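You operate a simulated robot arm through the tools that you are given. There is no shell and no other tool. Be economical: measure what you need, move in short steps, check, and stop when the job is done.

Carry out the task below with a simulated two-armed robot. There is one attempt and no reset: what you move stays moved.

JOB
Hold the pink bowl on the top of the white chest steady with one hand and put the shim from the top of the white chest in it with the other.

It is judged by the outcome, as a careful person would: the job done as asked, and still so three seconds after it is handed in. It fails if anything else is knocked over, pushed out of place, dropped, spilled or broken.

ROBOT AND FRAMES
Two 7-joint arms with two-finger parallel grippers on one trunk, on a base that drives. Base frame: it is fixed to the floor where the robot stands at the start and does not move with it; the origin is under the middle of the robot, x ahead of it, y to its left, z up. Units: m, rad, N and s.
The left shoulder is at the start at [0.05, 0.168, 1.074], the right one opposite. With the tool pointing down near the work surface each hand reaches from about 0.1 to 0.64 m from the robot's upright axis, wherever it stands, measured 20 degrees to its own side. Payload 1.57 kg a hand.
The tool frame of a hand sits at the grasp point between the pads (the TCP): z along the fingers, y along the line on which they close. The tips reach 0.03 m beyond it. The gripper opens to 0.08 m. The fingers are 0.017 m wide and 0.012 m thick; the gripper's body (0.04 by 0.082 m) begins 0.08 m behind the TCP.
Orientation is told as [roll, pitch, yaw] about the base's x, y, z axes, in that order, counted from this pose: with the fingers straight down and closing along the base's y, the tool's x points along the base's -x, its y along +y and its z along -z.

CONTROLS
- The arms move only by the tool jog_arm. It takes "left_increments", "right_increments" or both (then of equal length, played together; a hand with none holds still); each is text: rows parted by semicolons, each of 7 numbers parted by spaces: the finger opening in m, from 0 to 0.08, then the shift along the tool's x, y, z in m, then the turn, a rotation vector about the tool's x, y, z in degrees. In form: fingers x y z rx ry rz; .... A call has 1 to 20 rows; each row shifts and turns the commanded pose from where the row before left it, along the tool's axes as they then stand. A row lasts 0.2 s, in which the tool goes at most 0.05 m and 0.15 rad; a call with a longer step from one row to the next is refused whole, and so is a gripper value outside its range. Where a pose cannot be reached the arm comes as near as it can. A force on the tool above 40 N (or 10 N above the force at the start of the call, whichever is more), or a blocked arm, ends the call early, and 0.2 s more pass. Each finger travels about 0.045 m/s and halts on what it meets, pressing with about 41 N; the grip force reading is that of the motor and also rises with nothing between the fingers. The clock runs only during rows and for 0.2 s after the last one: add rows that do not move to give the fingers time. The reply holds the time, the measured pose of the TCP, the force on the tool along the base axes, the opening and the grip force, in the units named above and with some noise, with the torque about the TCP (base axes, N m) and any sound that the robot's microphone picked up.
- Cameras (640 x 400 px; columns grow to the right, rows downward): "scene" is now at [0.1303, 0.0196, 1.3075]; the picture's right is [0.21, -0.98, 0.00], its down [-0.35, -0.07, -0.94] and it looks along [0.91, 0.20, -0.35] (base axes); focal length 263 px, centre (320, 200). "left" rides on the left gripper at [0.072, 0.007, -0.122] in its tool frame; the picture's right is [-0.09, 1.00, 0.00], its down [-0.84, -0.08, -0.54] and it looks along [-0.54, -0.05, 0.84] (tool axes); focal length 238 px, centre (320, 200). "right" rides on the right gripper at [0.072, -0.007, -0.122] in its tool frame; the picture's right is [0.09, 1.00, 0.00], its down [-0.84, 0.08, -0.54] and it looks along [-0.54, 0.05, 0.84] (tool axes); focal length 238 px, centre (320, 200). There is no depth. A picture from a camera that has moved, and an enlarged one, comes with that camera's place and axes in the base frame and with its lens.
- grab_frame(camera): a new picture of that camera. The clock stands still meanwhile.
- lift_body(by): slides the trunk up (or, below 0, down) by that many m; the arms and the scene camera ride with it, the base frame stays. It gives what a move gives, with no picture.
- drive_base(legs): drives the robot by 1 to 6 legs, each [ahead, left, turn to the left] in m, m and rad, along the robot's own axes; the way and the turn of a leg run together, so that a leg with both is an arc; at most 1.5 m and 3.142 rad a leg. The arms and the cameras ride along, it lands a little off, and it stops where it bumps. It gives what a move gives.
- turn_head(pan, tilt): turns the head with the scene camera to pan (to the left, within 1.396 rad either way) and tilt (down, from -0.506 to 1.204), counted from straight ahead of the robot. It gives what a move gives.
- zoom(camera, box): a new picture of the part [left, top, right, bottom] of that camera's present view, enlarged. The clock stands still meanwhile.
- hand_in(): hands the job in; it is judged then, once.

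Work in short steps. Places have to be worked out from the pictures, the camera data and where the tool is seen: move nearer, look again, correct. Check each grasp and each placing, and mend what went wrong. You have 120 turns and 108 pictures in all, those below and enlarged ones among them. Open the grippers and draw the arms clear of the work before you hand the job in, unless the task says otherwise; then end with one line.

The tools are called after "Request:" as name(argument=value, ...) on one line, values as JSON. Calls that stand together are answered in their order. jog_arm: Moves the arms, as the interface text tells. Its arguments: {"type":"object","properties":{"left_increments":{"type":"string"},"right_increments":{"type":"string"}},"required":[]} The other tools are called the same way: lift_body (by) slides the trunk up or down; drive_base (legs) drives the base; turn_head (pan, tilt) turns the head that bears the scene camera; grab_frame (camera) takes a picture; zoom (camera, box) takes an enlarged picture of a part of a camera's view; hand_in () hands the job in.

At the start:

```text
time: 0.0
left_eef_pos: [0.4119, 0.2603, 1.2153]
left_tcp_rot: [0.001, -0.001, 0.002]
left_force: [0.2, -0.2, -0.4]
left_torque: [-0.02, -0.01, -0.02]
left_finger_gap: 0.08
left_gripper_force: 0.1
right_eef_pos: [0.4765, -0.09, 1.2123]
right_tcp_rot: [0.0, 0.001, 0.001]
right_force: [0.0, 0.7, -0.5]
right_torque: [0.03, 0.01, 0.0]
right_finger_gap: 0.0801
right_gripper_force: 0.1
trunk travel left (down, up): [-0.243, 0.2]
robot x, y, heading: [0.0006, -0.0016, 0.001]
head pan, tilt: [0.209, 0.363]
```

scene: 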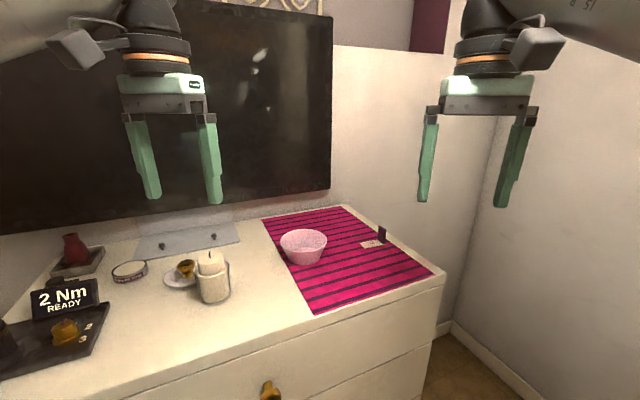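
right: 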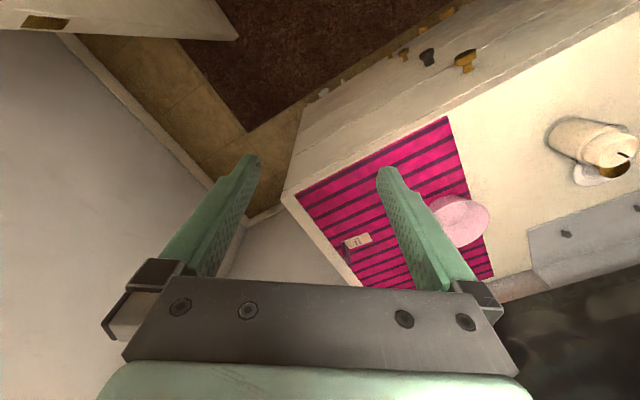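
left: 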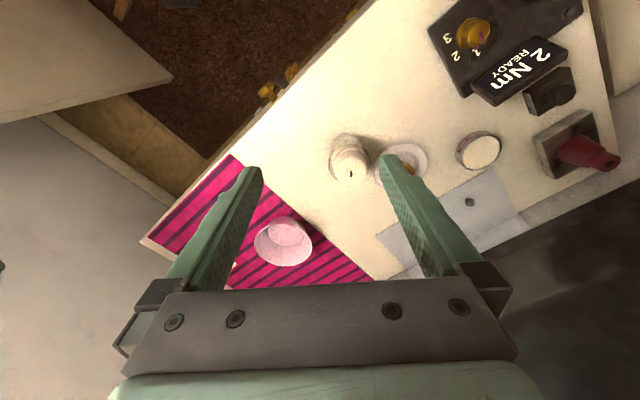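

The bowl sits on the pink mat, with a small labelled thing and a dark thing to its right. I zoom in to tell which is the shim.

Request:
zoom(camera="scene", box=[260, 200, 450, 320])

Request:
zoom(camera="right", box=[280, 110, 520, 290])

```text
3.33 times, centred on (355, 260) of scene
camera zoom: at [0.1303, 0.0196, 1.3075], right [0.21, -0.98, 0.0], down [-0.35, -0.07, -0.94], along [0.91, 0.2, -0.35], focal length 878 px, centre (203, 0)
```

zoom: 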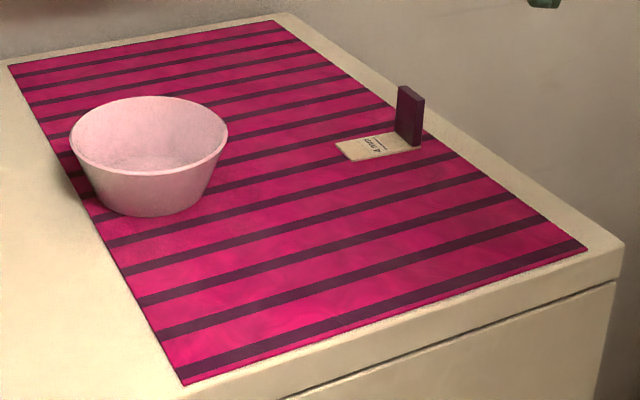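

```text
2.22 times, centred on (400, 200) of right
camera zoom: at [0.4046, -0.0976, 1.335], right [-0.09, 1.0, 0.0], down [0.84, 0.08, 0.54], along [0.54, 0.05, -0.84], focal length 530 px, centre (142, 200)
```

zoom: 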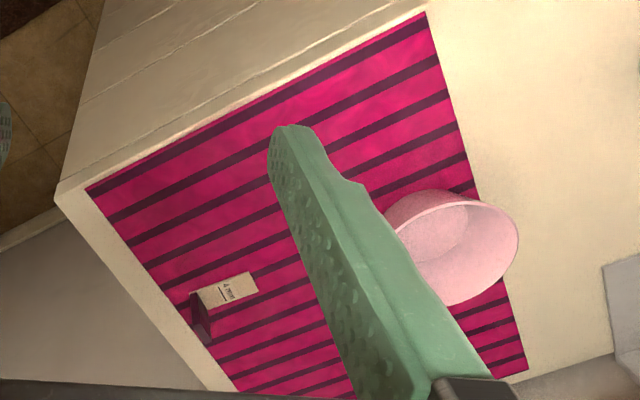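

Triangulating from the pictures: the mat surface is at z≈0.96, the card at about (0.74, 0.01), and the bowl rim centre at about (0.64, 0.17, 1.006), diameter ≈0.11. The chest front is turned about 34° to me, so I turn to face it and shift right to bring both into reach.

Request:
drive_base(legs=[[0, 0, 0.59], [0, -0.3, 0]])

Request:
turn_head(pan=0.0, tilt=0.7)

Request:
grab_frame(camera="scene")

```text
time: 4.8
left_eef_pos: [0.3632, 0.1975, 1.216]
left_tcp_rot: [-0.001, -0.002, 0.589]
left_force: [-0.4, -0.8, 0.1]
left_torque: [0.01, -0.02, -0.02]
left_finger_gap: 0.0802
left_gripper_force: 0.1
right_eef_pos: [0.6114, -0.0578, 1.2124]
right_tcp_rot: [0.002, 0.001, 0.59]
right_force: [0.1, 0.5, 0.9]
right_torque: [-0.03, -0.02, -0.01]
right_finger_gap: 0.0798
right_gripper_force: 0.0
trunk travel left (down, up): [-0.243, 0.2]
robot x, y, heading: [0.1582, -0.2514, 0.592]
head pan, tilt: [0.209, 0.363]
```

```text
time: 5.7
left_eef_pos: [0.3627, 0.197, 1.2146]
left_tcp_rot: [0.0, -0.002, 0.59]
left_force: [0.2, -0.6, 1.4]
left_torque: [0.0, -0.01, 0.02]
left_finger_gap: 0.08
left_gripper_force: 0.2
right_eef_pos: [0.6128, -0.0573, 1.2136]
right_tcp_rot: [0.001, 0.0, 0.588]
right_force: [0.0, 0.1, 0.2]
right_torque: [-0.01, 0.03, 0.01]
right_finger_gap: 0.08
right_gripper_force: 0.1
trunk travel left (down, up): [-0.243, 0.2]
robot x, y, heading: [0.1671, -0.2492, 0.592]
head pan, tilt: [0.0, 0.7]
```

```text
102 pictures are left
camera scene: at [0.2692, -0.1776, 1.2773], right [0.56, -0.83, 0.0], down [-0.53, -0.36, -0.77], along [0.64, 0.43, -0.64], focal length 263 px, centre (320, 200)
```

scene: 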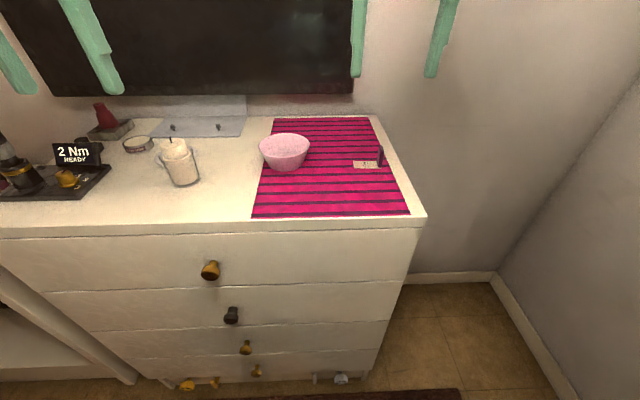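

Now squarely facing the chest, with the mat slightly to my right. A close zoom on the bowl and shim.

Request:
zoom(camera="scene", box=[240, 110, 432, 230])

Request:
grab_frame(camera="right")

Request:
grab_frame(camera="left")

```text
3.33 times, centred on (336, 170) of scene
camera zoom: at [0.2692, -0.1776, 1.2773], right [0.56, -0.83, 0.0], down [-0.53, -0.36, -0.77], along [0.64, 0.43, -0.64], focal length 878 px, centre (267, 300)
```

zoom: 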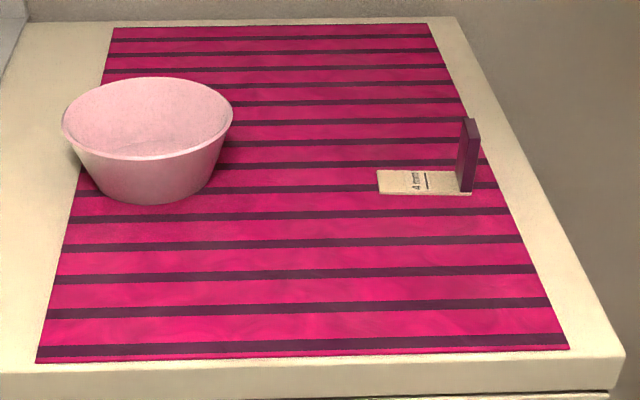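

```text
100 pictures are left
camera right: at [0.5563, -0.1036, 1.335], right [-0.63, 0.78, 0.0], down [0.65, 0.53, 0.54], along [0.42, 0.34, -0.84], focal length 238 px, centre (320, 200)
```

right: 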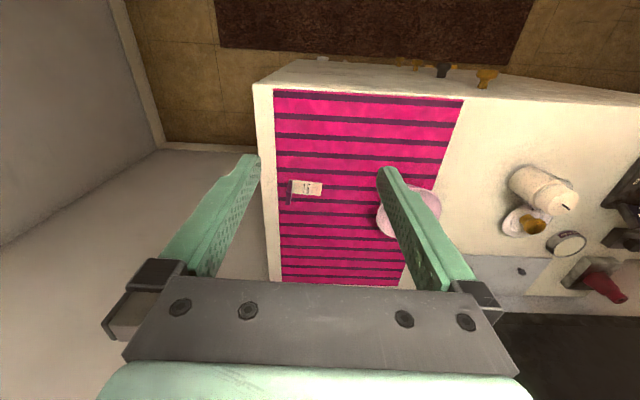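

```text
99 pictures are left
camera left: at [0.2974, 0.1627, 1.3366], right [-0.48, 0.88, 0.0], down [0.74, 0.4, 0.54], along [0.48, 0.26, -0.84], focal length 238 px, centre (320, 200)
```

left: 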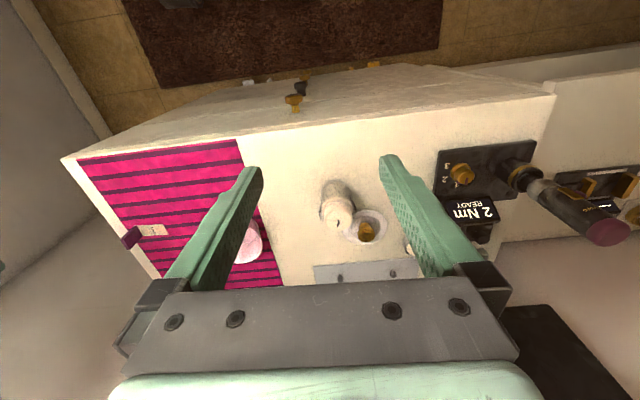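

The shim is a flat 4 mm plate with an upright dark tab at its right end, which is a good handle (tab centre about 0.63 ahead, 0.13 right of me, top z≈1.005). I look down to check clearance before driving closer.

Request:
turn_head(pan=0.0, tilt=1.2)

Request:
grab_frame(camera="scene")

```text
time: 6.6
left_eef_pos: [0.3628, 0.1969, 1.2145]
left_tcp_rot: [-0.002, -0.001, 0.591]
left_force: [-0.3, 0.0, 0.2]
left_torque: [-0.01, -0.03, 0.0]
left_finger_gap: 0.0802
left_gripper_force: 0.0
right_eef_pos: [0.6132, -0.0558, 1.2121]
right_tcp_rot: [0.001, 0.001, 0.588]
right_force: [0.2, -0.4, 0.1]
right_torque: [0.01, 0.01, 0.02]
right_finger_gap: 0.0799
right_gripper_force: 0.1
trunk travel left (down, up): [-0.243, 0.2]
robot x, y, heading: [0.1677, -0.2474, 0.586]
head pan, tilt: [0.0, 1.201]
```

```text
98 pictures are left
camera scene: at [0.2451, -0.1938, 1.2413], right [0.56, -0.83, 0.0], down [-0.77, -0.52, -0.36], along [0.3, 0.2, -0.93], focal length 263 px, centre (320, 200)
```

scene: 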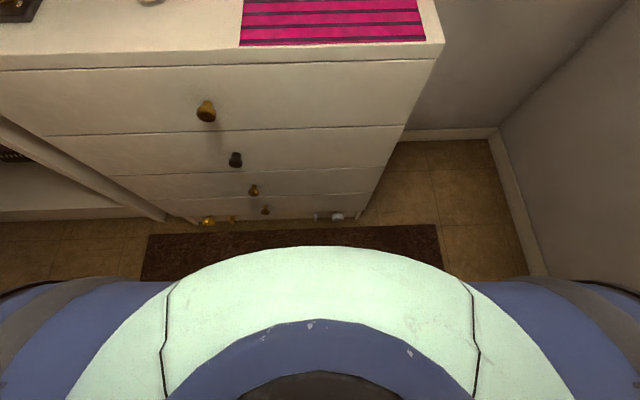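

My base hides behind the trunk outline, so it reaches less than ~0.30 ahead, against 0.41 for the knobs. A 0.07 m advance is safe.

Request:
drive_base(legs=[[0.07, 0, 0]])

Request:
turn_head(pan=0.0, tilt=0.75)

Request:
zoom(camera="scene", box=[240, 110, 432, 230])

Request:
zoom(camera="right", box=[240, 80, 464, 220])

```text
time: 7.6
left_eef_pos: [0.4208, 0.2366, 1.2143]
left_tcp_rot: [0.001, -0.001, 0.592]
left_force: [0.0, 1.1, -0.3]
left_torque: [0.01, 0.02, -0.03]
left_finger_gap: 0.0799
left_gripper_force: 0.2
right_eef_pos: [0.6703, -0.0176, 1.2114]
right_tcp_rot: [0.0, -0.001, 0.592]
right_force: [0.1, 0.3, 0.5]
right_torque: [-0.02, -0.01, 0.01]
right_finger_gap: 0.0801
right_gripper_force: 0.1
trunk travel left (down, up): [-0.243, 0.2]
robot x, y, heading: [0.2238, -0.2093, 0.59]
head pan, tilt: [0.0, 1.201]
```

```text
time: 8.5
left_eef_pos: [0.4182, 0.2354, 1.2138]
left_tcp_rot: [-0.002, -0.002, 0.592]
left_force: [-0.5, -0.3, -0.4]
left_torque: [-0.02, 0.03, -0.03]
left_finger_gap: 0.0799
left_gripper_force: 0.0
right_eef_pos: [0.6695, -0.0191, 1.2134]
right_tcp_rot: [-0.001, 0.0, 0.589]
right_force: [-0.7, 0.4, 0.0]
right_torque: [0.01, 0.0, -0.01]
right_finger_gap: 0.0798
right_gripper_force: 0.0
trunk travel left (down, up): [-0.243, 0.2]
robot x, y, heading: [0.2237, -0.2099, 0.596]
head pan, tilt: [0.0, 0.75]
```

```text
3.33 times, centred on (336, 170) of scene
camera zoom: at [0.3252, -0.1401, 1.2729], right [0.56, -0.83, 0.0], down [-0.57, -0.38, -0.73], along [0.61, 0.41, -0.68], focal length 878 px, centre (267, 300)
```

zoom: 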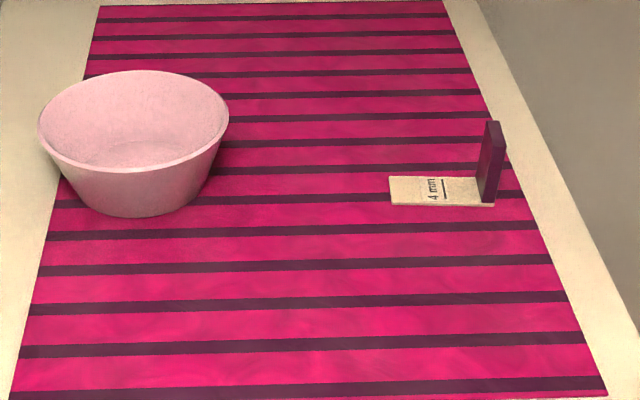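

```text
2.86 times, centred on (352, 150) of right
camera zoom: at [0.614, -0.0648, 1.335], right [-0.63, 0.78, 0.0], down [0.65, 0.53, 0.54], along [0.42, 0.34, -0.84], focal length 681 px, centre (229, 343)
```

zoom: 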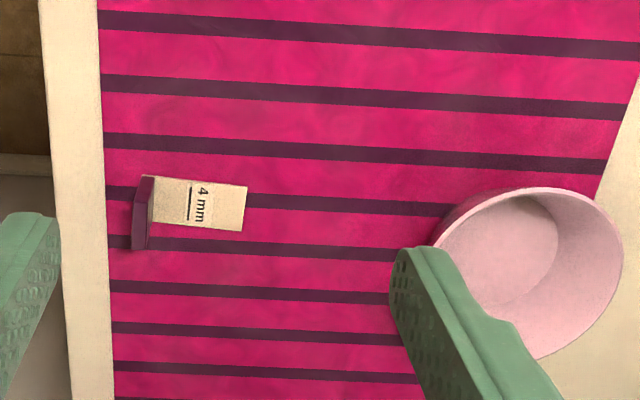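

In my own frame (n ahead, t left), I put the bowl rim centre at n=0.563, t=0.078, z=1.006, R=0.055, and the shim tab at n=0.561, t=-0.131, top z≈1.008. I raise the trunk a little so the forearms clear the candle, then bring the left hand above the bowl's left wall, tilted to match the slope.

Request:
lift_body(by=0.1)

Request:
jog_arm(left_increments="0.05 -0.038 -0.03 0 0 0 0; 0.05 -0.038 -0.03 0 0 0 0; 0.05 -0.038 -0.03 0 0 0 0; 0.05 -0.037 -0.02 0 0 0 0; 0.05 0 0 0 6.5 0 0; 0.05 0 0 0 6.5 0 0; 0.05 0 0 0 6.5 0 0; 0.05 0 0 0 6.5 0 0; 0.05 0 0 0 0 0 0; 0.05 0 0 0 0 0 0")

Request:
grab_frame(camera="left")

Request:
grab_frame(camera="scene")

```text
time: 9.8
left_eef_pos: [0.4197, 0.2369, 1.3133]
left_tcp_rot: [0.0, 0.0, 0.592]
left_force: [0.2, 0.5, -0.3]
left_torque: [0.0, -0.03, 0.0]
left_finger_gap: 0.0801
left_gripper_force: 0.0
right_eef_pos: [0.6709, -0.0176, 1.3113]
right_tcp_rot: [0.001, 0.001, 0.59]
right_force: [0.3, -0.3, -0.5]
right_torque: [-0.01, 0.01, 0.01]
right_finger_gap: 0.0798
right_gripper_force: 0.0
trunk travel left (down, up): [-0.343, 0.1]
robot x, y, heading: [0.225, -0.2071, 0.591]
head pan, tilt: [0.0, 0.75]
```

```text
time: 12.0
left_eef_pos: [0.487, 0.2352, 1.2362]
left_tcp_rot: [-0.455, -0.001, 0.591]
left_force: [-1.2, -0.6, -0.2]
left_torque: [-0.01, -0.03, 0.02]
left_finger_gap: 0.0501
left_gripper_force: 0.1
left hand out of reach, approached as far as the arm can: row 1, 2, 3, 4
right_eef_pos: [0.6701, -0.0183, 1.313]
right_tcp_rot: [0.001, 0.0, 0.59]
right_force: [0.3, -0.3, 0.2]
right_torque: [-0.04, 0.01, 0.0]
right_finger_gap: 0.08
right_gripper_force: 0.1
trunk travel left (down, up): [-0.343, 0.1]
robot x, y, heading: [0.2204, -0.2086, 0.591]
head pan, tilt: [0.0, 0.75]
```

```text
95 pictures are left
camera left: at [0.3933, 0.244, 1.3432], right [-0.42, 0.79, -0.44], down [0.6, 0.61, 0.52], along [0.68, -0.04, -0.73], focal length 238 px, centre (320, 200)
```

left: 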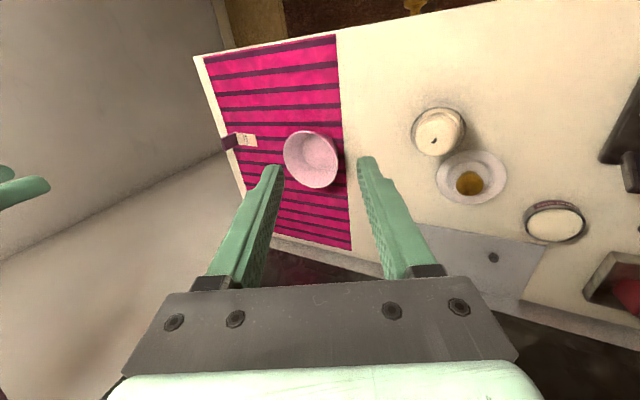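

```text
94 pictures are left
camera scene: at [0.3252, -0.14, 1.373], right [0.56, -0.83, 0.0], down [-0.57, -0.38, -0.73], along [0.61, 0.41, -0.68], focal length 263 px, centre (320, 200)
```

scene: 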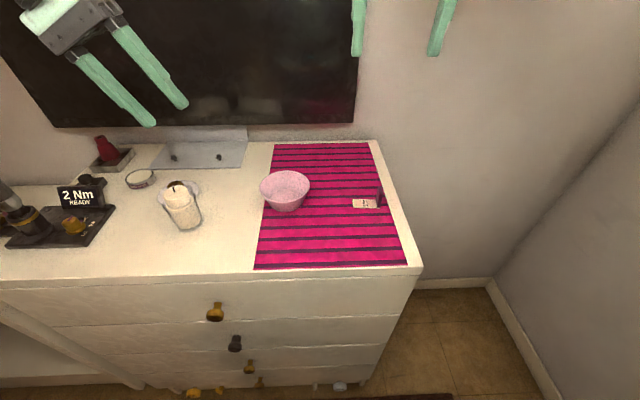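

The high approach was out of reach, but the tilt is as wanted (0.455 rad); the hand is now at n=0.467, t=0.220, z=1.236. I descend toward a pregrasp 0.08 m up the wall line, watching for lag.

Request:
jog_arm(left_increments="0.05 -0.01 0.0044 0.0317 0 0 0; 0.05 -0.01 0.0044 0.0317 0 0 0; 0.05 -0.02 0.0044 0.0317 0 0 0; 0.05 -0.026 0.0044 0.0317 0 0 0; 0.05 -0.03 0.0044 0.0317 0 0 0; 0.05 0 0 0 0 0 0; 0.05 0 0 0 0 0 0")

Request:
grab_frame(camera="left")

Request:
grab_frame(camera="scene")

```text
time: 13.6
left_eef_pos: [0.5856, 0.2438, 1.0839]
left_tcp_rot: [-0.456, -0.004, 0.592]
left_force: [-0.6, -0.4, 0.4]
left_torque: [-0.01, 0.0, -0.01]
left_finger_gap: 0.0501
left_gripper_force: 0.0
left hand out of reach, approached as far as the arm can: row 5
right_eef_pos: [0.6702, -0.0188, 1.3127]
right_tcp_rot: [-0.001, -0.001, 0.591]
right_force: [0.0, -0.6, 0.3]
right_torque: [0.03, 0.01, -0.03]
right_finger_gap: 0.0799
right_gripper_force: 0.1
trunk travel left (down, up): [-0.343, 0.1]
robot x, y, heading: [0.224, -0.211, 0.589]
head pan, tilt: [0.0, 0.75]
```

```text
93 pictures are left
camera left: at [0.4911, 0.2529, 1.1904], right [-0.42, 0.79, -0.44], down [0.6, 0.61, 0.52], along [0.68, -0.04, -0.73], focal length 238 px, centre (320, 200)
```

left: 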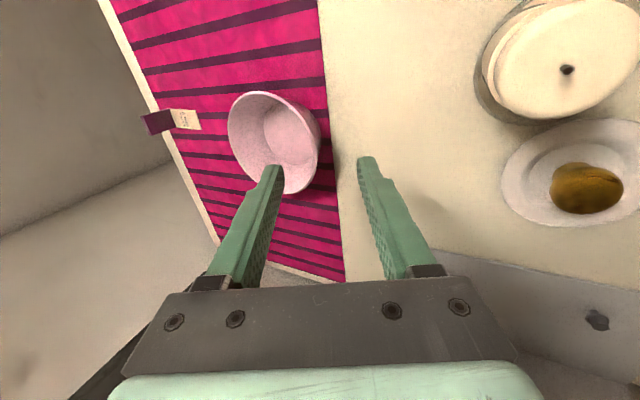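

```text
92 pictures are left
camera scene: at [0.3253, -0.1399, 1.3729], right [0.56, -0.83, 0.0], down [-0.57, -0.38, -0.73], along [0.61, 0.41, -0.68], focal length 263 px, centre (320, 200)
```

scene: 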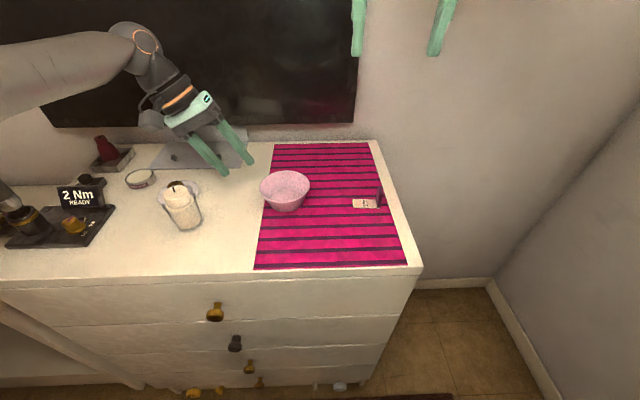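

Hand is at n=0.553, t=0.175, z=1.084, and the left camera puts the bowl centre near n=0.56, t=0.083. The line to the left wall looks good, so I go 0.05 m down along the tool and look again.

Request:
jog_arm(left_increments="0.05 -0.004 -0.0005 0.0125 0 0 0; 0.05 -0.004 -0.0005 0.0125 0 0 0; 0.05 0 0 0.0125 0 0 0; 0.05 0 0 0.0125 0 0 0; 0.05 0 0 0 0 0 0")

Request:
grab_frame(camera="left")

Request:
zoom(camera="scene", box=[200, 110, 392, 230])

```text
time: 14.8
left_eef_pos: [0.5862, 0.2271, 1.0409]
left_tcp_rot: [-0.456, -0.004, 0.59]
left_force: [-0.3, 0.5, -0.6]
left_torque: [-0.04, 0.02, -0.02]
left_finger_gap: 0.0499
left_gripper_force: 0.1
left hand out of reach, approached as far as the arm can: row 1, 2, 3, 4
right_eef_pos: [0.6699, -0.0182, 1.3131]
right_tcp_rot: [0.0, -0.001, 0.591]
right_force: [1.5, 0.4, 0.5]
right_torque: [0.0, 0.02, 0.01]
right_finger_gap: 0.0798
right_gripper_force: 0.0
trunk travel left (down, up): [-0.343, 0.1]
robot x, y, heading: [0.224, -0.2075, 0.584]
head pan, tilt: [0.0, 0.75]
```

```text
91 pictures are left
camera left: at [0.4911, 0.2357, 1.1478], right [-0.42, 0.79, -0.44], down [0.6, 0.61, 0.52], along [0.68, -0.04, -0.73], focal length 238 px, centre (320, 200)
```

left: 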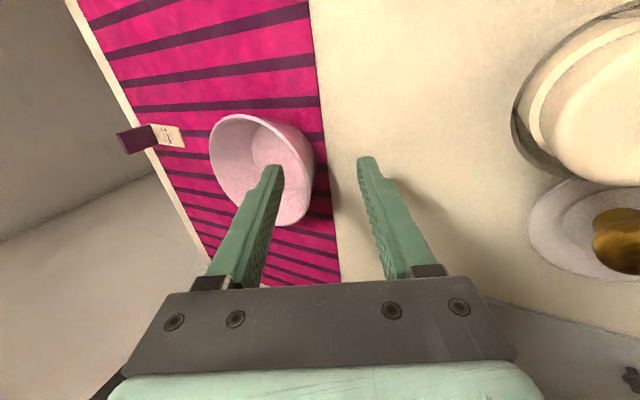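

```text
3.33 times, centred on (296, 170) of scene
camera zoom: at [0.3252, -0.1401, 1.373], right [0.56, -0.83, 0.0], down [-0.57, -0.38, -0.73], along [0.61, 0.41, -0.68], focal length 878 px, centre (400, 300)
```

zoom: 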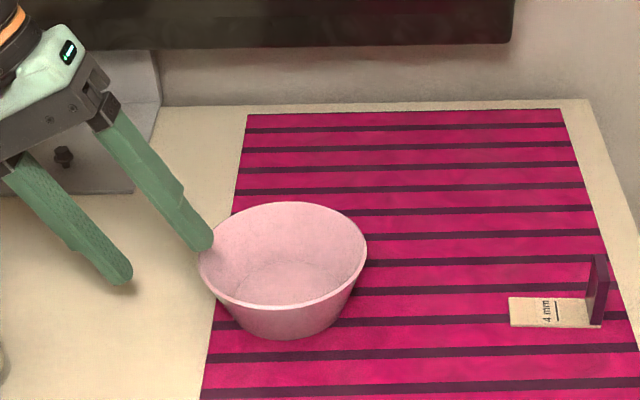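

The arm stalls at n≈0.544, so I'll pinch the bowl at its near-left wall (30° further round toward me), which is easier to reach. I back off 0.03, yaw the hand 30° left, and go to a new pregrasp.

Request:
jog_arm(left_increments="0.05 0 0 -0.03 0 0 0; 0.05 0 0 0 0 -3.29 -6.74; 0.05 0 0 0 0 -3.29 -6.74; 0.05 0 0 0 0 -3.29 -6.74; 0.05 0 0 0 0 -3.29 -6.74; 0.05 0 0 0 0 0 0; 0.05 0.015 -0.0024 0.0 0 0 0; 0.05 0.0145 -0.0023 0 0 0 0; 0.05 0 0 0 0 0 0; 0.05 0 0 0 0 0 0")

Request:
grab_frame(camera="left")

Request:
zoom(camera="scene", box=[200, 110, 392, 230])

```text
time: 17.0
left_eef_pos: [0.5694, 0.2103, 1.0705]
left_tcp_rot: [-0.454, -0.001, 1.114]
left_force: [-0.1, -0.2, 0.5]
left_torque: [0.04, -0.03, -0.03]
left_finger_gap: 0.0499
left_gripper_force: 0.1
right_eef_pos: [0.6711, -0.0178, 1.3131]
right_tcp_rot: [0.0, 0.0, 0.588]
right_force: [0.1, 0.2, 0.4]
right_torque: [0.0, 0.01, -0.04]
right_finger_gap: 0.0801
right_gripper_force: 0.1
trunk travel left (down, up): [-0.343, 0.1]
robot x, y, heading: [0.2248, -0.2086, 0.592]
head pan, tilt: [0.0, 0.75]
```

```text
89 pictures are left
camera left: at [0.4827, 0.1712, 1.1774], right [-0.76, 0.48, -0.44], down [0.22, 0.82, 0.52], along [0.61, 0.3, -0.73], focal length 238 px, centre (320, 200)
```

left: 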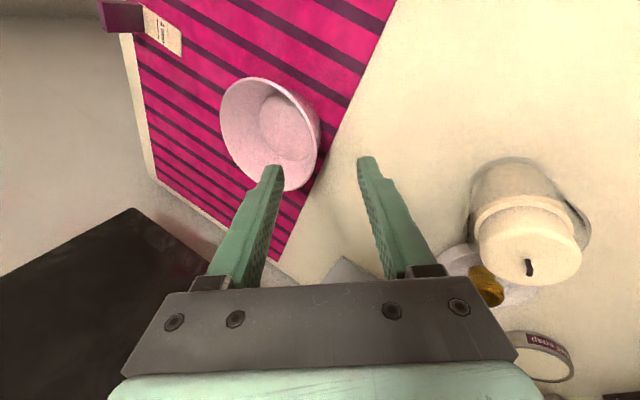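

```text
3.33 times, centred on (296, 170) of scene
camera zoom: at [0.3252, -0.1401, 1.373], right [0.56, -0.83, 0.0], down [-0.57, -0.38, -0.73], along [0.61, 0.41, -0.68], focal length 878 px, centre (400, 300)
```

zoom: 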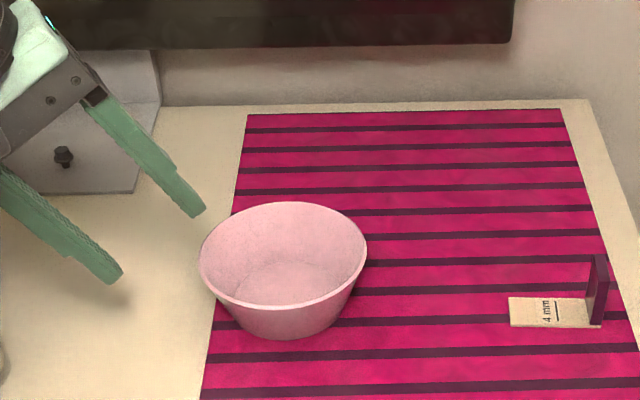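

The fingertip projects where I computed it, so calibration is good: bowl centre n=0.564, t=0.078. I descend the remaining 0.067 m along the tool to straddle the near-left wall, then look.

Request:
jog_arm(left_increments="0.05 0.0015 -0.0035 0.0135 0 0 0; 0.05 0 0 0.0135 0 0 0; 0.05 0 0 0.0135 0 0 0; 0.05 0 0 0.0135 0 0 0; 0.05 0 0 0.0129 0 0 0; 0.05 0 0 0 0 0 0")

Request:
grab_frame(camera="left")

Request:
zoom(camera="scene", box=[200, 110, 392, 230])

```text
time: 18.4
left_eef_pos: [0.5971, 0.1947, 1.0123]
left_tcp_rot: [-0.456, -0.001, 1.116]
left_force: [0.0, 0.7, -0.7]
left_torque: [0.01, -0.01, 0.01]
left_finger_gap: 0.0501
left_gripper_force: 0.0
right_eef_pos: [0.6709, -0.0181, 1.3113]
right_tcp_rot: [0.0, 0.001, 0.589]
right_force: [0.2, -0.4, -0.3]
right_torque: [-0.01, 0.0, -0.01]
right_finger_gap: 0.0799
right_gripper_force: 0.0
trunk travel left (down, up): [-0.343, 0.1]
robot x, y, heading: [0.2222, -0.2084, 0.592]
head pan, tilt: [0.0, 0.75]
```

```text
87 pictures are left
camera left: at [0.5111, 0.1562, 1.1188], right [-0.76, 0.48, -0.44], down [0.22, 0.82, 0.52], along [0.61, 0.3, -0.73], focal length 238 px, centre (320, 200)
```

left: 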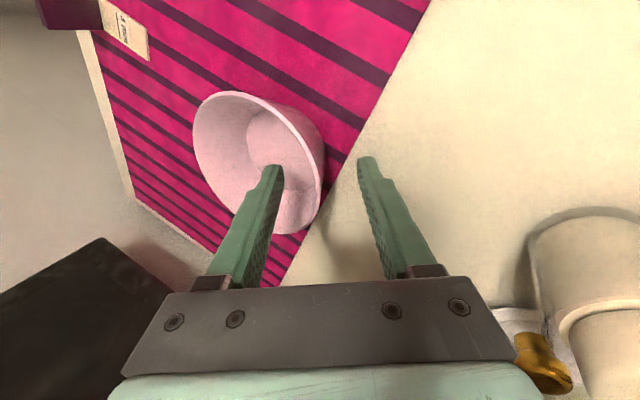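

```text
3.33 times, centred on (296, 170) of scene
camera zoom: at [0.3251, -0.1402, 1.373], right [0.56, -0.83, 0.0], down [-0.57, -0.38, -0.73], along [0.61, 0.41, -0.68], focal length 878 px, centre (400, 300)
```

zoom: 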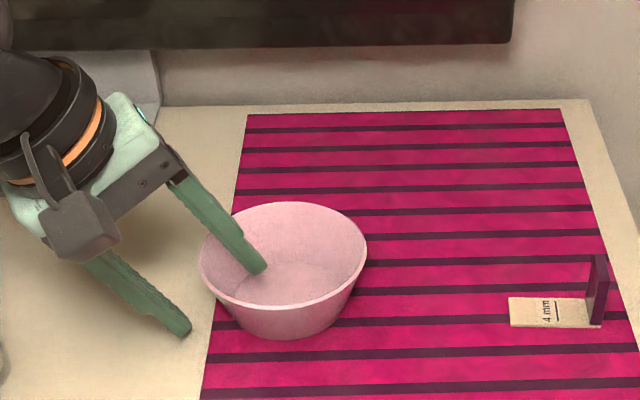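

The fingers straddle the wall almost centrally. I close gently in stages with the arm still.

Request:
jog_arm(left_increments="0.035 0 0 0 0 0 0; 0.025 0 0 0 0 0 0; 0.015 0 0 0 0 0 0; 0.01 0 0 0 0 0 0; 0.006 0 0 0 0 0 0; 0.003 0 0 0 0 0 0")

Request:
grab_frame(camera="left")

Request:
zoom(camera="scene", box=[200, 110, 392, 230])

```text
time: 19.8
left_eef_pos: [0.597, 0.1944, 1.0108]
left_tcp_rot: [-0.456, -0.001, 1.115]
left_force: [0.1, 0.7, -2.8]
left_torque: [0.03, 0.1, 0.01]
left_finger_gap: 0.006
left_gripper_force: 25.7
right_eef_pos: [0.6709, -0.018, 1.3111]
right_tcp_rot: [0.0, 0.0, 0.59]
right_force: [0.2, -0.5, 0.3]
right_torque: [0.01, 0.02, -0.02]
right_finger_gap: 0.0799
right_gripper_force: 0.1
trunk travel left (down, up): [-0.343, 0.1]
robot x, y, heading: [0.2214, -0.2065, 0.588]
head pan, tilt: [0.0, 0.75]
```

```text
85 pictures are left
camera left: at [0.511, 0.1563, 1.1185], right [-0.76, 0.48, -0.44], down [0.22, 0.82, 0.52], along [0.61, 0.3, -0.73], focal length 238 px, centre (320, 200)
```

left: 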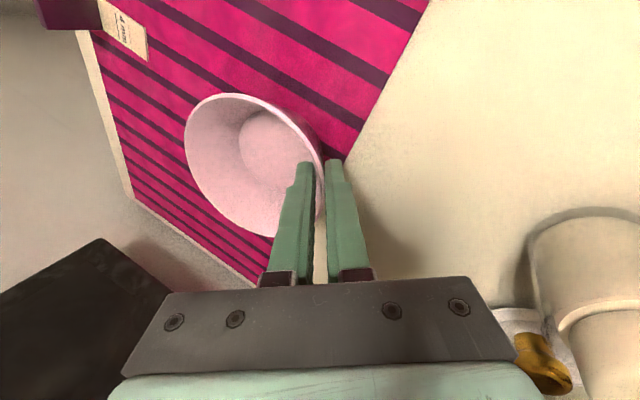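

```text
3.33 times, centred on (296, 170) of scene
camera zoom: at [0.3253, -0.14, 1.3729], right [0.56, -0.83, 0.0], down [-0.57, -0.38, -0.73], along [0.61, 0.41, -0.68], focal length 878 px, centre (400, 300)
```

zoom: 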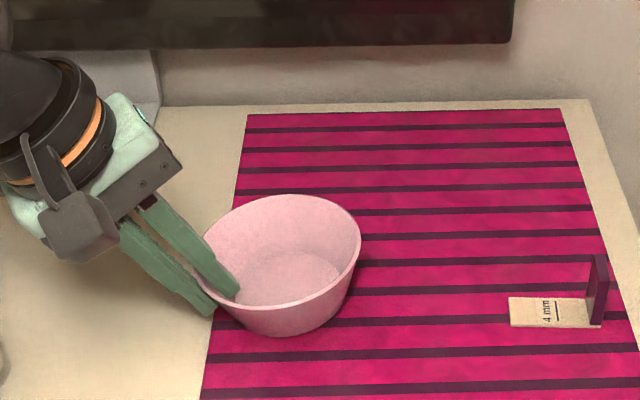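

The wall is gripped (gap 6 mm, 26 N), but the bowl seems tipped slightly with its right side raised, since my tilt exceeds the wall's slope. I zoom in tightly to judge.

Request:
zoom(camera="scene", box=[248, 160, 328, 220])

Request:
grab_frame(camera="right")

```text
6.67 times, centred on (288, 190) of scene
camera zoom: at [0.3253, -0.14, 1.3729], right [0.56, -0.83, 0.0], down [-0.57, -0.38, -0.73], along [0.61, 0.41, -0.68], focal length 1755 px, centre (533, 267)
```

zoom: 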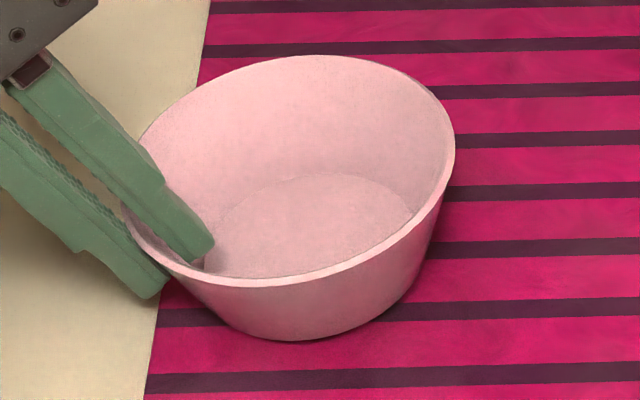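

```text
82 pictures are left
camera right: at [0.614, -0.0646, 1.435], right [-0.63, 0.78, 0.0], down [0.65, 0.53, 0.54], along [0.42, 0.34, -0.84], focal length 238 px, centre (320, 200)
```

right: 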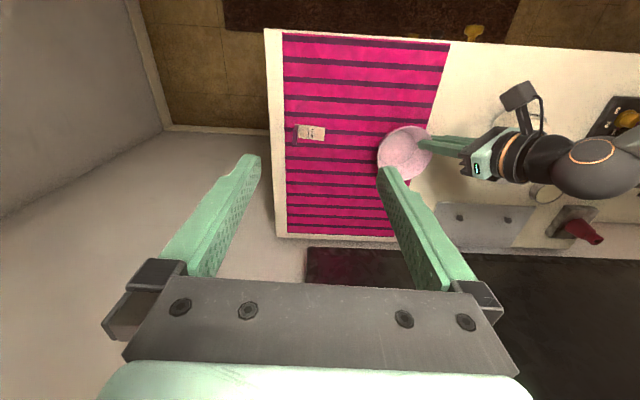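

The bowl is tipped about 8° toward the hand. I rotate the hand upright by 8° about the bowl's base edge to set it flat again.

Request:
jog_arm(left_increments="0.003 0 -0.0021 0.0001 -2 0 0; 0.003 0 -0.0021 0.0001 -2 0 0; 0.003 0 -0.0021 0.0001 -2 0 0; 0.003 0 -0.0021 0.0001 -2 0 0; 0.003 0 0 0 0 0 0")

Request:
zoom(camera="scene", box=[248, 160, 328, 220])

```text
time: 21.0
left_eef_pos: [0.5893, 0.1917, 1.0189]
left_tcp_rot: [-0.317, -0.002, 1.116]
left_force: [0.0, -0.6, -1.7]
left_torque: [0.0, 0.07, 0.02]
left_finger_gap: 0.0064
left_gripper_force: 25.7
left hand out of reach, approached as far as the arm can: row 3, 4
right_eef_pos: [0.6708, -0.0184, 1.3125]
right_tcp_rot: [0.002, 0.0, 0.588]
right_force: [-0.2, 0.8, -0.3]
right_torque: [-0.03, 0.05, 0.01]
right_finger_gap: 0.08
right_gripper_force: 0.1
trunk travel left (down, up): [-0.343, 0.1]
robot x, y, heading: [0.2222, -0.2081, 0.589]
head pan, tilt: [0.0, 0.75]
```

```text
6.67 times, centred on (288, 190) of scene
camera zoom: at [0.3254, -0.14, 1.3729], right [0.56, -0.83, 0.0], down [-0.57, -0.38, -0.73], along [0.61, 0.41, -0.68], focal length 1755 px, centre (533, 267)
```

zoom: 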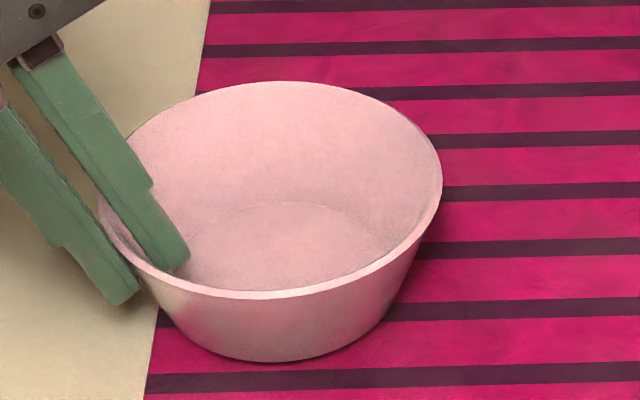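

The arm hit its reach limit, so the bowl was drawn ~8 mm toward me and maybe 4 mm up; the tilt is mostly gone. I lower ~4 mm, open slightly so it settles flat, and look.

Request:
jog_arm(left_increments="0.003 0 0.0 0.002 0 0 0; 0.003 0 0.0 0.002 0 0 0; 0.008 0 0 0 0 0 0; 0.014 0 0 0 0 0 0; 0.02 0 0 0 0 0 0; 0.02 0 0 0 0 0 0; 0.02 0 0 0 0 0 0")

Request:
zoom(camera="scene", box=[248, 160, 328, 220])

Request:
grab_frame(camera="left")

```text
time: 22.6
left_eef_pos: [0.5881, 0.1922, 1.0152]
left_tcp_rot: [-0.316, 0.0, 1.116]
left_force: [-0.1, -0.3, -0.6]
left_torque: [-0.01, 0.01, 0.02]
left_finger_gap: 0.0201
left_gripper_force: 0.0
right_eef_pos: [0.6706, -0.0185, 1.3119]
right_tcp_rot: [0.0, 0.001, 0.59]
right_force: [-0.1, -0.5, 0.5]
right_torque: [0.01, -0.02, 0.0]
right_finger_gap: 0.08
right_gripper_force: 0.1
trunk travel left (down, up): [-0.343, 0.1]
robot x, y, heading: [0.2233, -0.2086, 0.59]
head pan, tilt: [0.0, 0.75]
```

```text
6.67 times, centred on (288, 190) of scene
camera zoom: at [0.3252, -0.1401, 1.373], right [0.56, -0.83, 0.0], down [-0.57, -0.38, -0.73], along [0.61, 0.41, -0.68], focal length 1755 px, centre (533, 267)
```

zoom: 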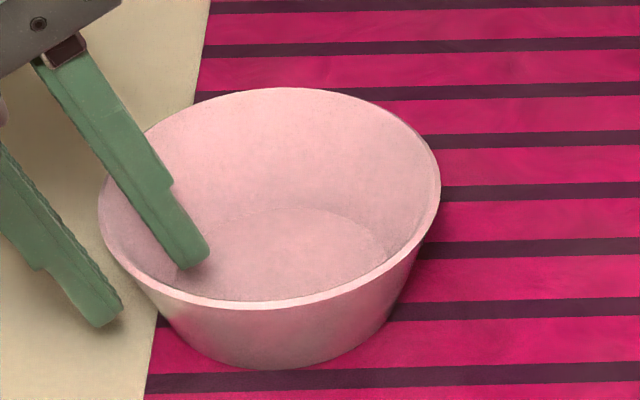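

```text
79 pictures are left
camera left: at [0.5156, 0.148, 1.1284], right [-0.81, 0.5, -0.31], down [0.28, 0.79, 0.54], along [0.52, 0.35, -0.78], focal length 238 px, centre (320, 200)
```

left: 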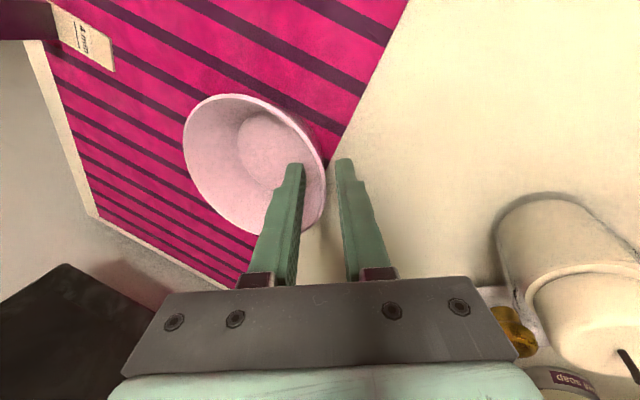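

Now the bowl is flat (centre n≈0.553, t≈0.086) and the fingers at 18° match its wall. I regrip.

Request:
jog_arm(left_increments="0.014 0 0 0 0 0 0; 0.01 0 0 0 0 0 0; 0.007 0 0 0 0 0 0; 0.005 0 0 0 0 0 0; 0.004 0 0 0 0 0 0; 0.004 0 0 0 0 0 0")

Request:
zoom(camera="scene", box=[248, 160, 328, 220])

```text
time: 24.0
left_eef_pos: [0.5887, 0.1926, 1.0164]
left_tcp_rot: [-0.318, -0.003, 1.114]
left_force: [0.4, 0.5, 4.2]
left_torque: [-0.18, -0.39, 0.05]
left_finger_gap: 0.0062
left_gripper_force: 26.6
right_eef_pos: [0.6687, -0.0195, 1.3114]
right_tcp_rot: [0.001, -0.002, 0.59]
right_force: [-0.2, -0.8, -0.3]
right_torque: [0.01, 0.04, 0.01]
right_finger_gap: 0.0802
right_gripper_force: 0.0
trunk travel left (down, up): [-0.343, 0.1]
robot x, y, heading: [0.2212, -0.2071, 0.587]
head pan, tilt: [0.0, 0.75]
```

```text
6.67 times, centred on (288, 190) of scene
camera zoom: at [0.325, -0.1403, 1.373], right [0.56, -0.83, 0.0], down [-0.57, -0.38, -0.73], along [0.61, 0.41, -0.68], focal length 1755 px, centre (533, 267)
```

zoom: 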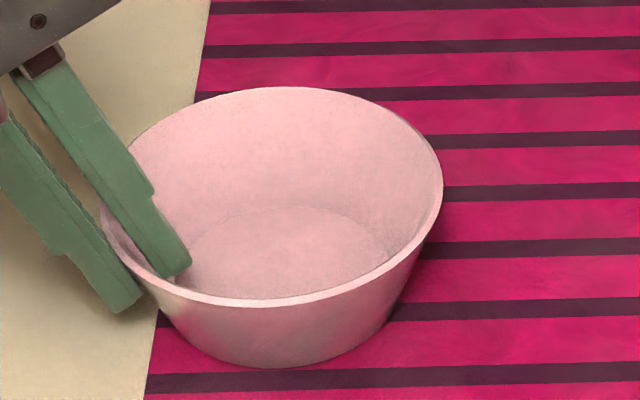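

The bowl is flat and held firmly. Now the right hand: move over the shim tab (n≈0.561, t≈-0.132) to z≈1.09 with fingers open 0.04.

Request:
jog_arm(right_increments="0.05 0 -0.006 0.0316 0 0 0; 0.04 -0.005 -0.006 0.0316 0 0 0; 0.04 -0.01 -0.006 0.0316 0 0 0; 0.04 -0.015 -0.006 0.0316 0 0 0; 0.04 -0.015 -0.006 0.0316 0 0 0; 0.04 -0.02 -0.006 0.0316 0 0 0; 0.04 -0.02 -0.006 0.0316 0 0 0; 0.04 0 0 0 0 0 0; 0.04 0 0 0 0 0 0")

Request:
grab_frame(camera="right")

Request:
grab_frame(camera="scene")

```text
time: 26.0
left_eef_pos: [0.589, 0.1931, 1.0153]
left_tcp_rot: [-0.318, -0.002, 1.114]
left_force: [0.1, 2.3, 6.7]
left_torque: [-0.19, -0.52, 0.08]
left_finger_gap: 0.0062
left_gripper_force: 25.9
right_eef_pos: [0.7654, -0.0065, 1.0924]
right_tcp_rot: [0.001, 0.0, 0.589]
right_force: [0.0, 0.6, 0.4]
right_torque: [0.01, -0.02, 0.04]
right_finger_gap: 0.04
right_gripper_force: 0.1
trunk travel left (down, up): [-0.343, 0.1]
robot x, y, heading: [0.2187, -0.2119, 0.587]
head pan, tilt: [0.0, 0.75]
```

```text
77 pictures are left
camera right: at [0.7084, -0.0519, 1.2139], right [-0.63, 0.78, 0.0], down [0.65, 0.53, 0.54], along [0.42, 0.34, -0.84], focal length 238 px, centre (320, 200)
```

right: 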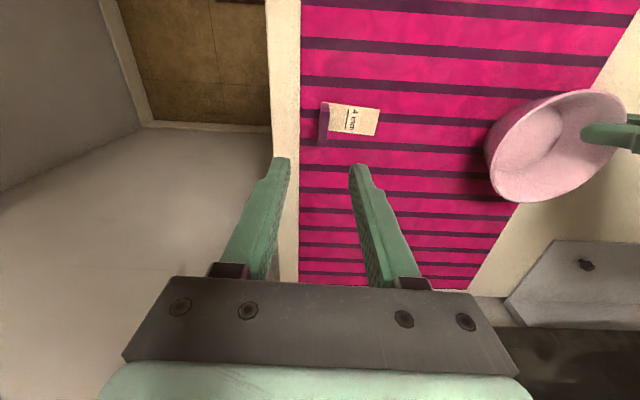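

```text
76 pictures are left
camera scene: at [0.3248, -0.1403, 1.373], right [0.56, -0.83, 0.0], down [-0.57, -0.38, -0.73], along [0.61, 0.41, -0.68], focal length 263 px, centre (320, 200)
```

scene: 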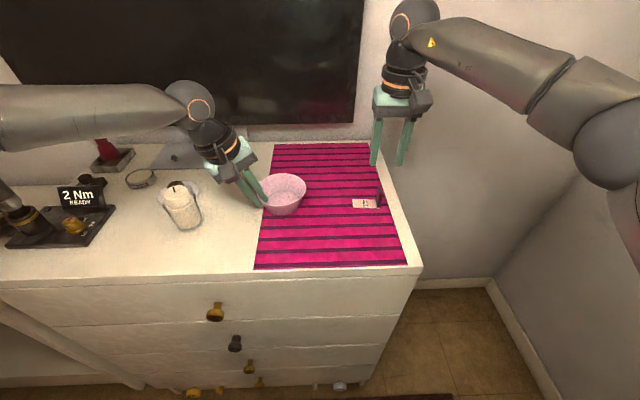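

Position is close to plan. I zoom in the right camera to fix the tab relative to the fingers.

Request:
zoom(camera="right", box=[272, 80, 400, 160])

Request:
zoom(camera="scene", box=[340, 150, 420, 220])

```text
5.00 times, centred on (336, 120) of right
camera zoom: at [0.7084, -0.0519, 1.2139], right [-0.63, 0.78, 0.0], down [0.65, 0.53, 0.54], along [0.42, 0.34, -0.84], focal length 1192 px, centre (240, 600)
```

zoom: 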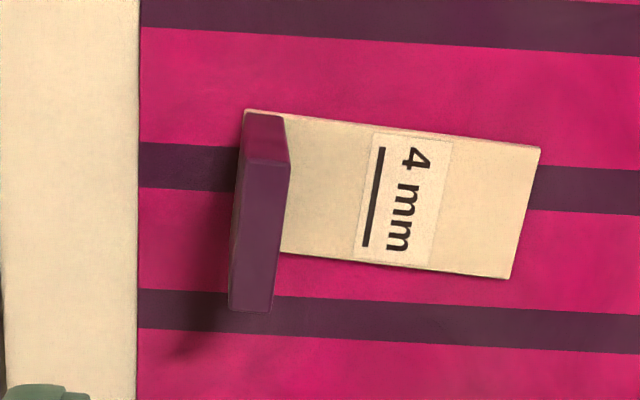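

```text
5.71 times, centred on (380, 185) of scene
camera zoom: at [0.3248, -0.1403, 1.373], right [0.56, -0.83, 0.0], down [-0.57, -0.38, -0.73], along [0.61, 0.41, -0.68], focal length 1504 px, centre (-23, 286)
```

zoom: 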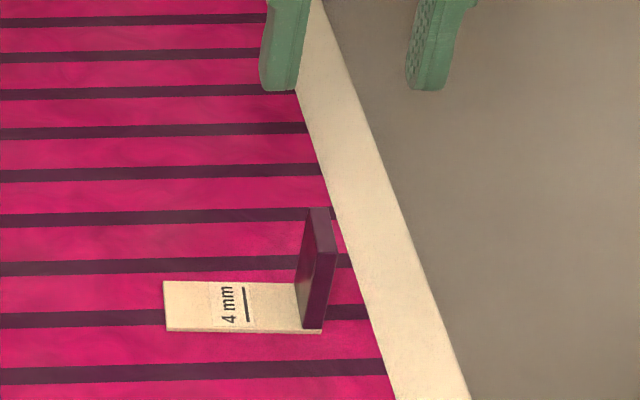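

Using the fingertip positions as reference, I judge the tab centre at n≈0.553, t≈-0.130, top z≈1.00. I shift 10 mm back and 3 mm left and go down to z≈1.03 first, then check.

Request:
jog_arm(right_increments="0.04 0.005 0.0015 0.015 0 0 0; 0.04 0.005 0.0015 0.015 0 0 0; 0.04 0 0 0.015 0 0 0; 0.04 0 0 0.015 0 0 0; 0.04 0 0 0 0 0 0")

Request:
grab_frame(camera="right")

Request:
zoom(camera="scene", box=[340, 150, 420, 220])

```text
time: 27.2
left_eef_pos: [0.5876, 0.1928, 1.0141]
left_tcp_rot: [-0.317, 0.0, 1.116]
left_force: [0.9, 0.9, 5.5]
left_torque: [-0.24, -0.5, 0.11]
left_finger_gap: 0.0061
left_gripper_force: 25.8
right_eef_pos: [0.7549, -0.0092, 1.0319]
right_tcp_rot: [0.003, -0.001, 0.59]
right_force: [-0.7, 0.6, -0.1]
right_torque: [-0.01, 0.01, -0.02]
right_finger_gap: 0.0401
right_gripper_force: 0.0
trunk travel left (down, up): [-0.343, 0.1]
robot x, y, heading: [0.2262, -0.2104, 0.587]
head pan, tilt: [0.0, 0.75]
```

```text
73 pictures are left
camera right: at [0.698, -0.0554, 1.1545], right [-0.63, 0.78, 0.0], down [0.65, 0.53, 0.54], along [0.42, 0.34, -0.84], focal length 238 px, centre (320, 200)
```

right: 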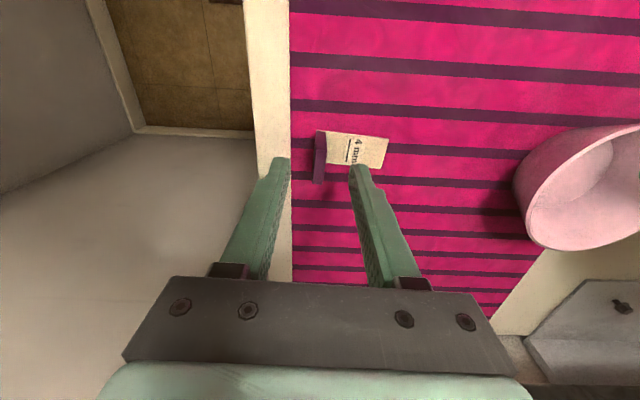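

```text
5.71 times, centred on (380, 185) of scene
camera zoom: at [0.3248, -0.1404, 1.373], right [0.56, -0.83, 0.0], down [-0.57, -0.38, -0.73], along [0.61, 0.41, -0.68], focal length 1504 px, centre (-23, 286)
```

zoom: 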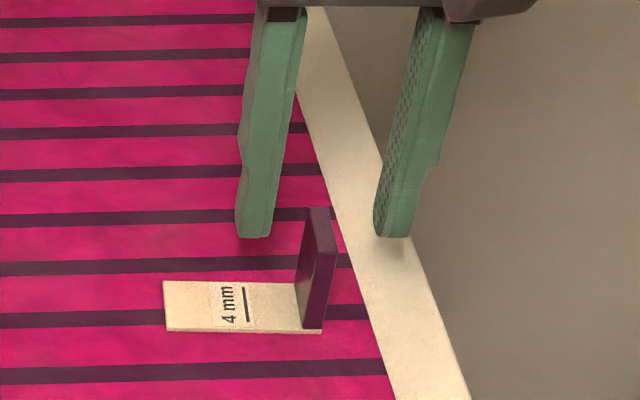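

Tips are at the tab's top height and centred on it in both views. I lower 0.028 m straight down, then close in stages.

Request:
jog_arm(right_increments="0.04 0 0 0.01 0 0 0; 0.04 0 0 0.009 0 0 0; 0.04 0 0 0.009 0 0 0; 0.03 0 0 0 0 0 0; 0.02 0 0 0 0 0 0; 0.012 0 0 0 0 0 0; 0.008 0 0 0 0 0 0; 0.004 0 0 0 0 0 0; 0.004 0 0 0 0 0 0")

Request:
grab_frame(camera="right")

Request:
zoom(camera="scene", box=[260, 130, 420, 230])

```text
time: 29.2
left_eef_pos: [0.5883, 0.1924, 1.0147]
left_tcp_rot: [-0.318, -0.001, 1.115]
left_force: [-0.1, 0.7, 5.3]
left_torque: [-0.23, -0.53, 0.05]
left_finger_gap: 0.0062
left_gripper_force: 25.4
right_eef_pos: [0.7546, -0.0088, 1.0042]
right_tcp_rot: [-0.001, -0.002, 0.589]
right_force: [-0.8, -0.2, 0.5]
right_torque: [0.0, 0.0, -0.01]
right_finger_gap: 0.0064
right_gripper_force: 26.3
trunk travel left (down, up): [-0.343, 0.1]
robot x, y, heading: [0.2208, -0.2098, 0.589]
head pan, tilt: [0.0, 0.75]
```

```text
71 pictures are left
camera right: at [0.6977, -0.0556, 1.1267], right [-0.63, 0.78, 0.0], down [0.65, 0.53, 0.54], along [0.42, 0.34, -0.84], focal length 238 px, centre (320, 200)
```

right: 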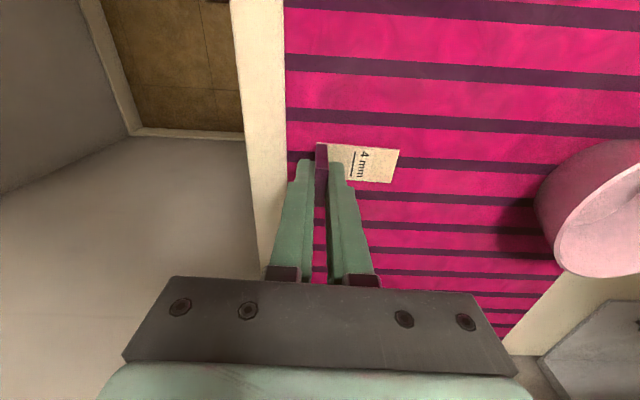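

```text
4.00 times, centred on (340, 180) of scene
camera zoom: at [0.3249, -0.1404, 1.373], right [0.56, -0.83, 0.0], down [-0.57, -0.38, -0.73], along [0.61, 0.41, -0.68], focal length 1053 px, centre (240, 280)
```

zoom: 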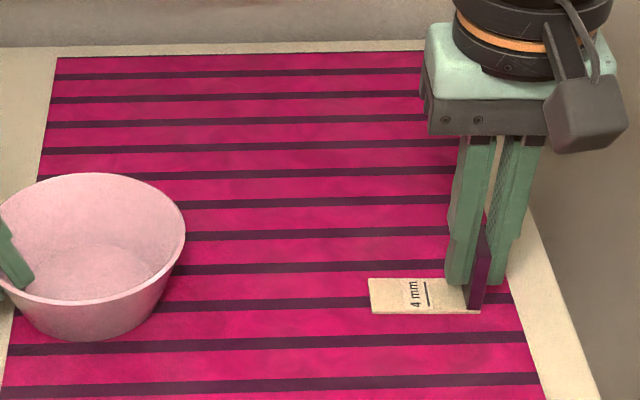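

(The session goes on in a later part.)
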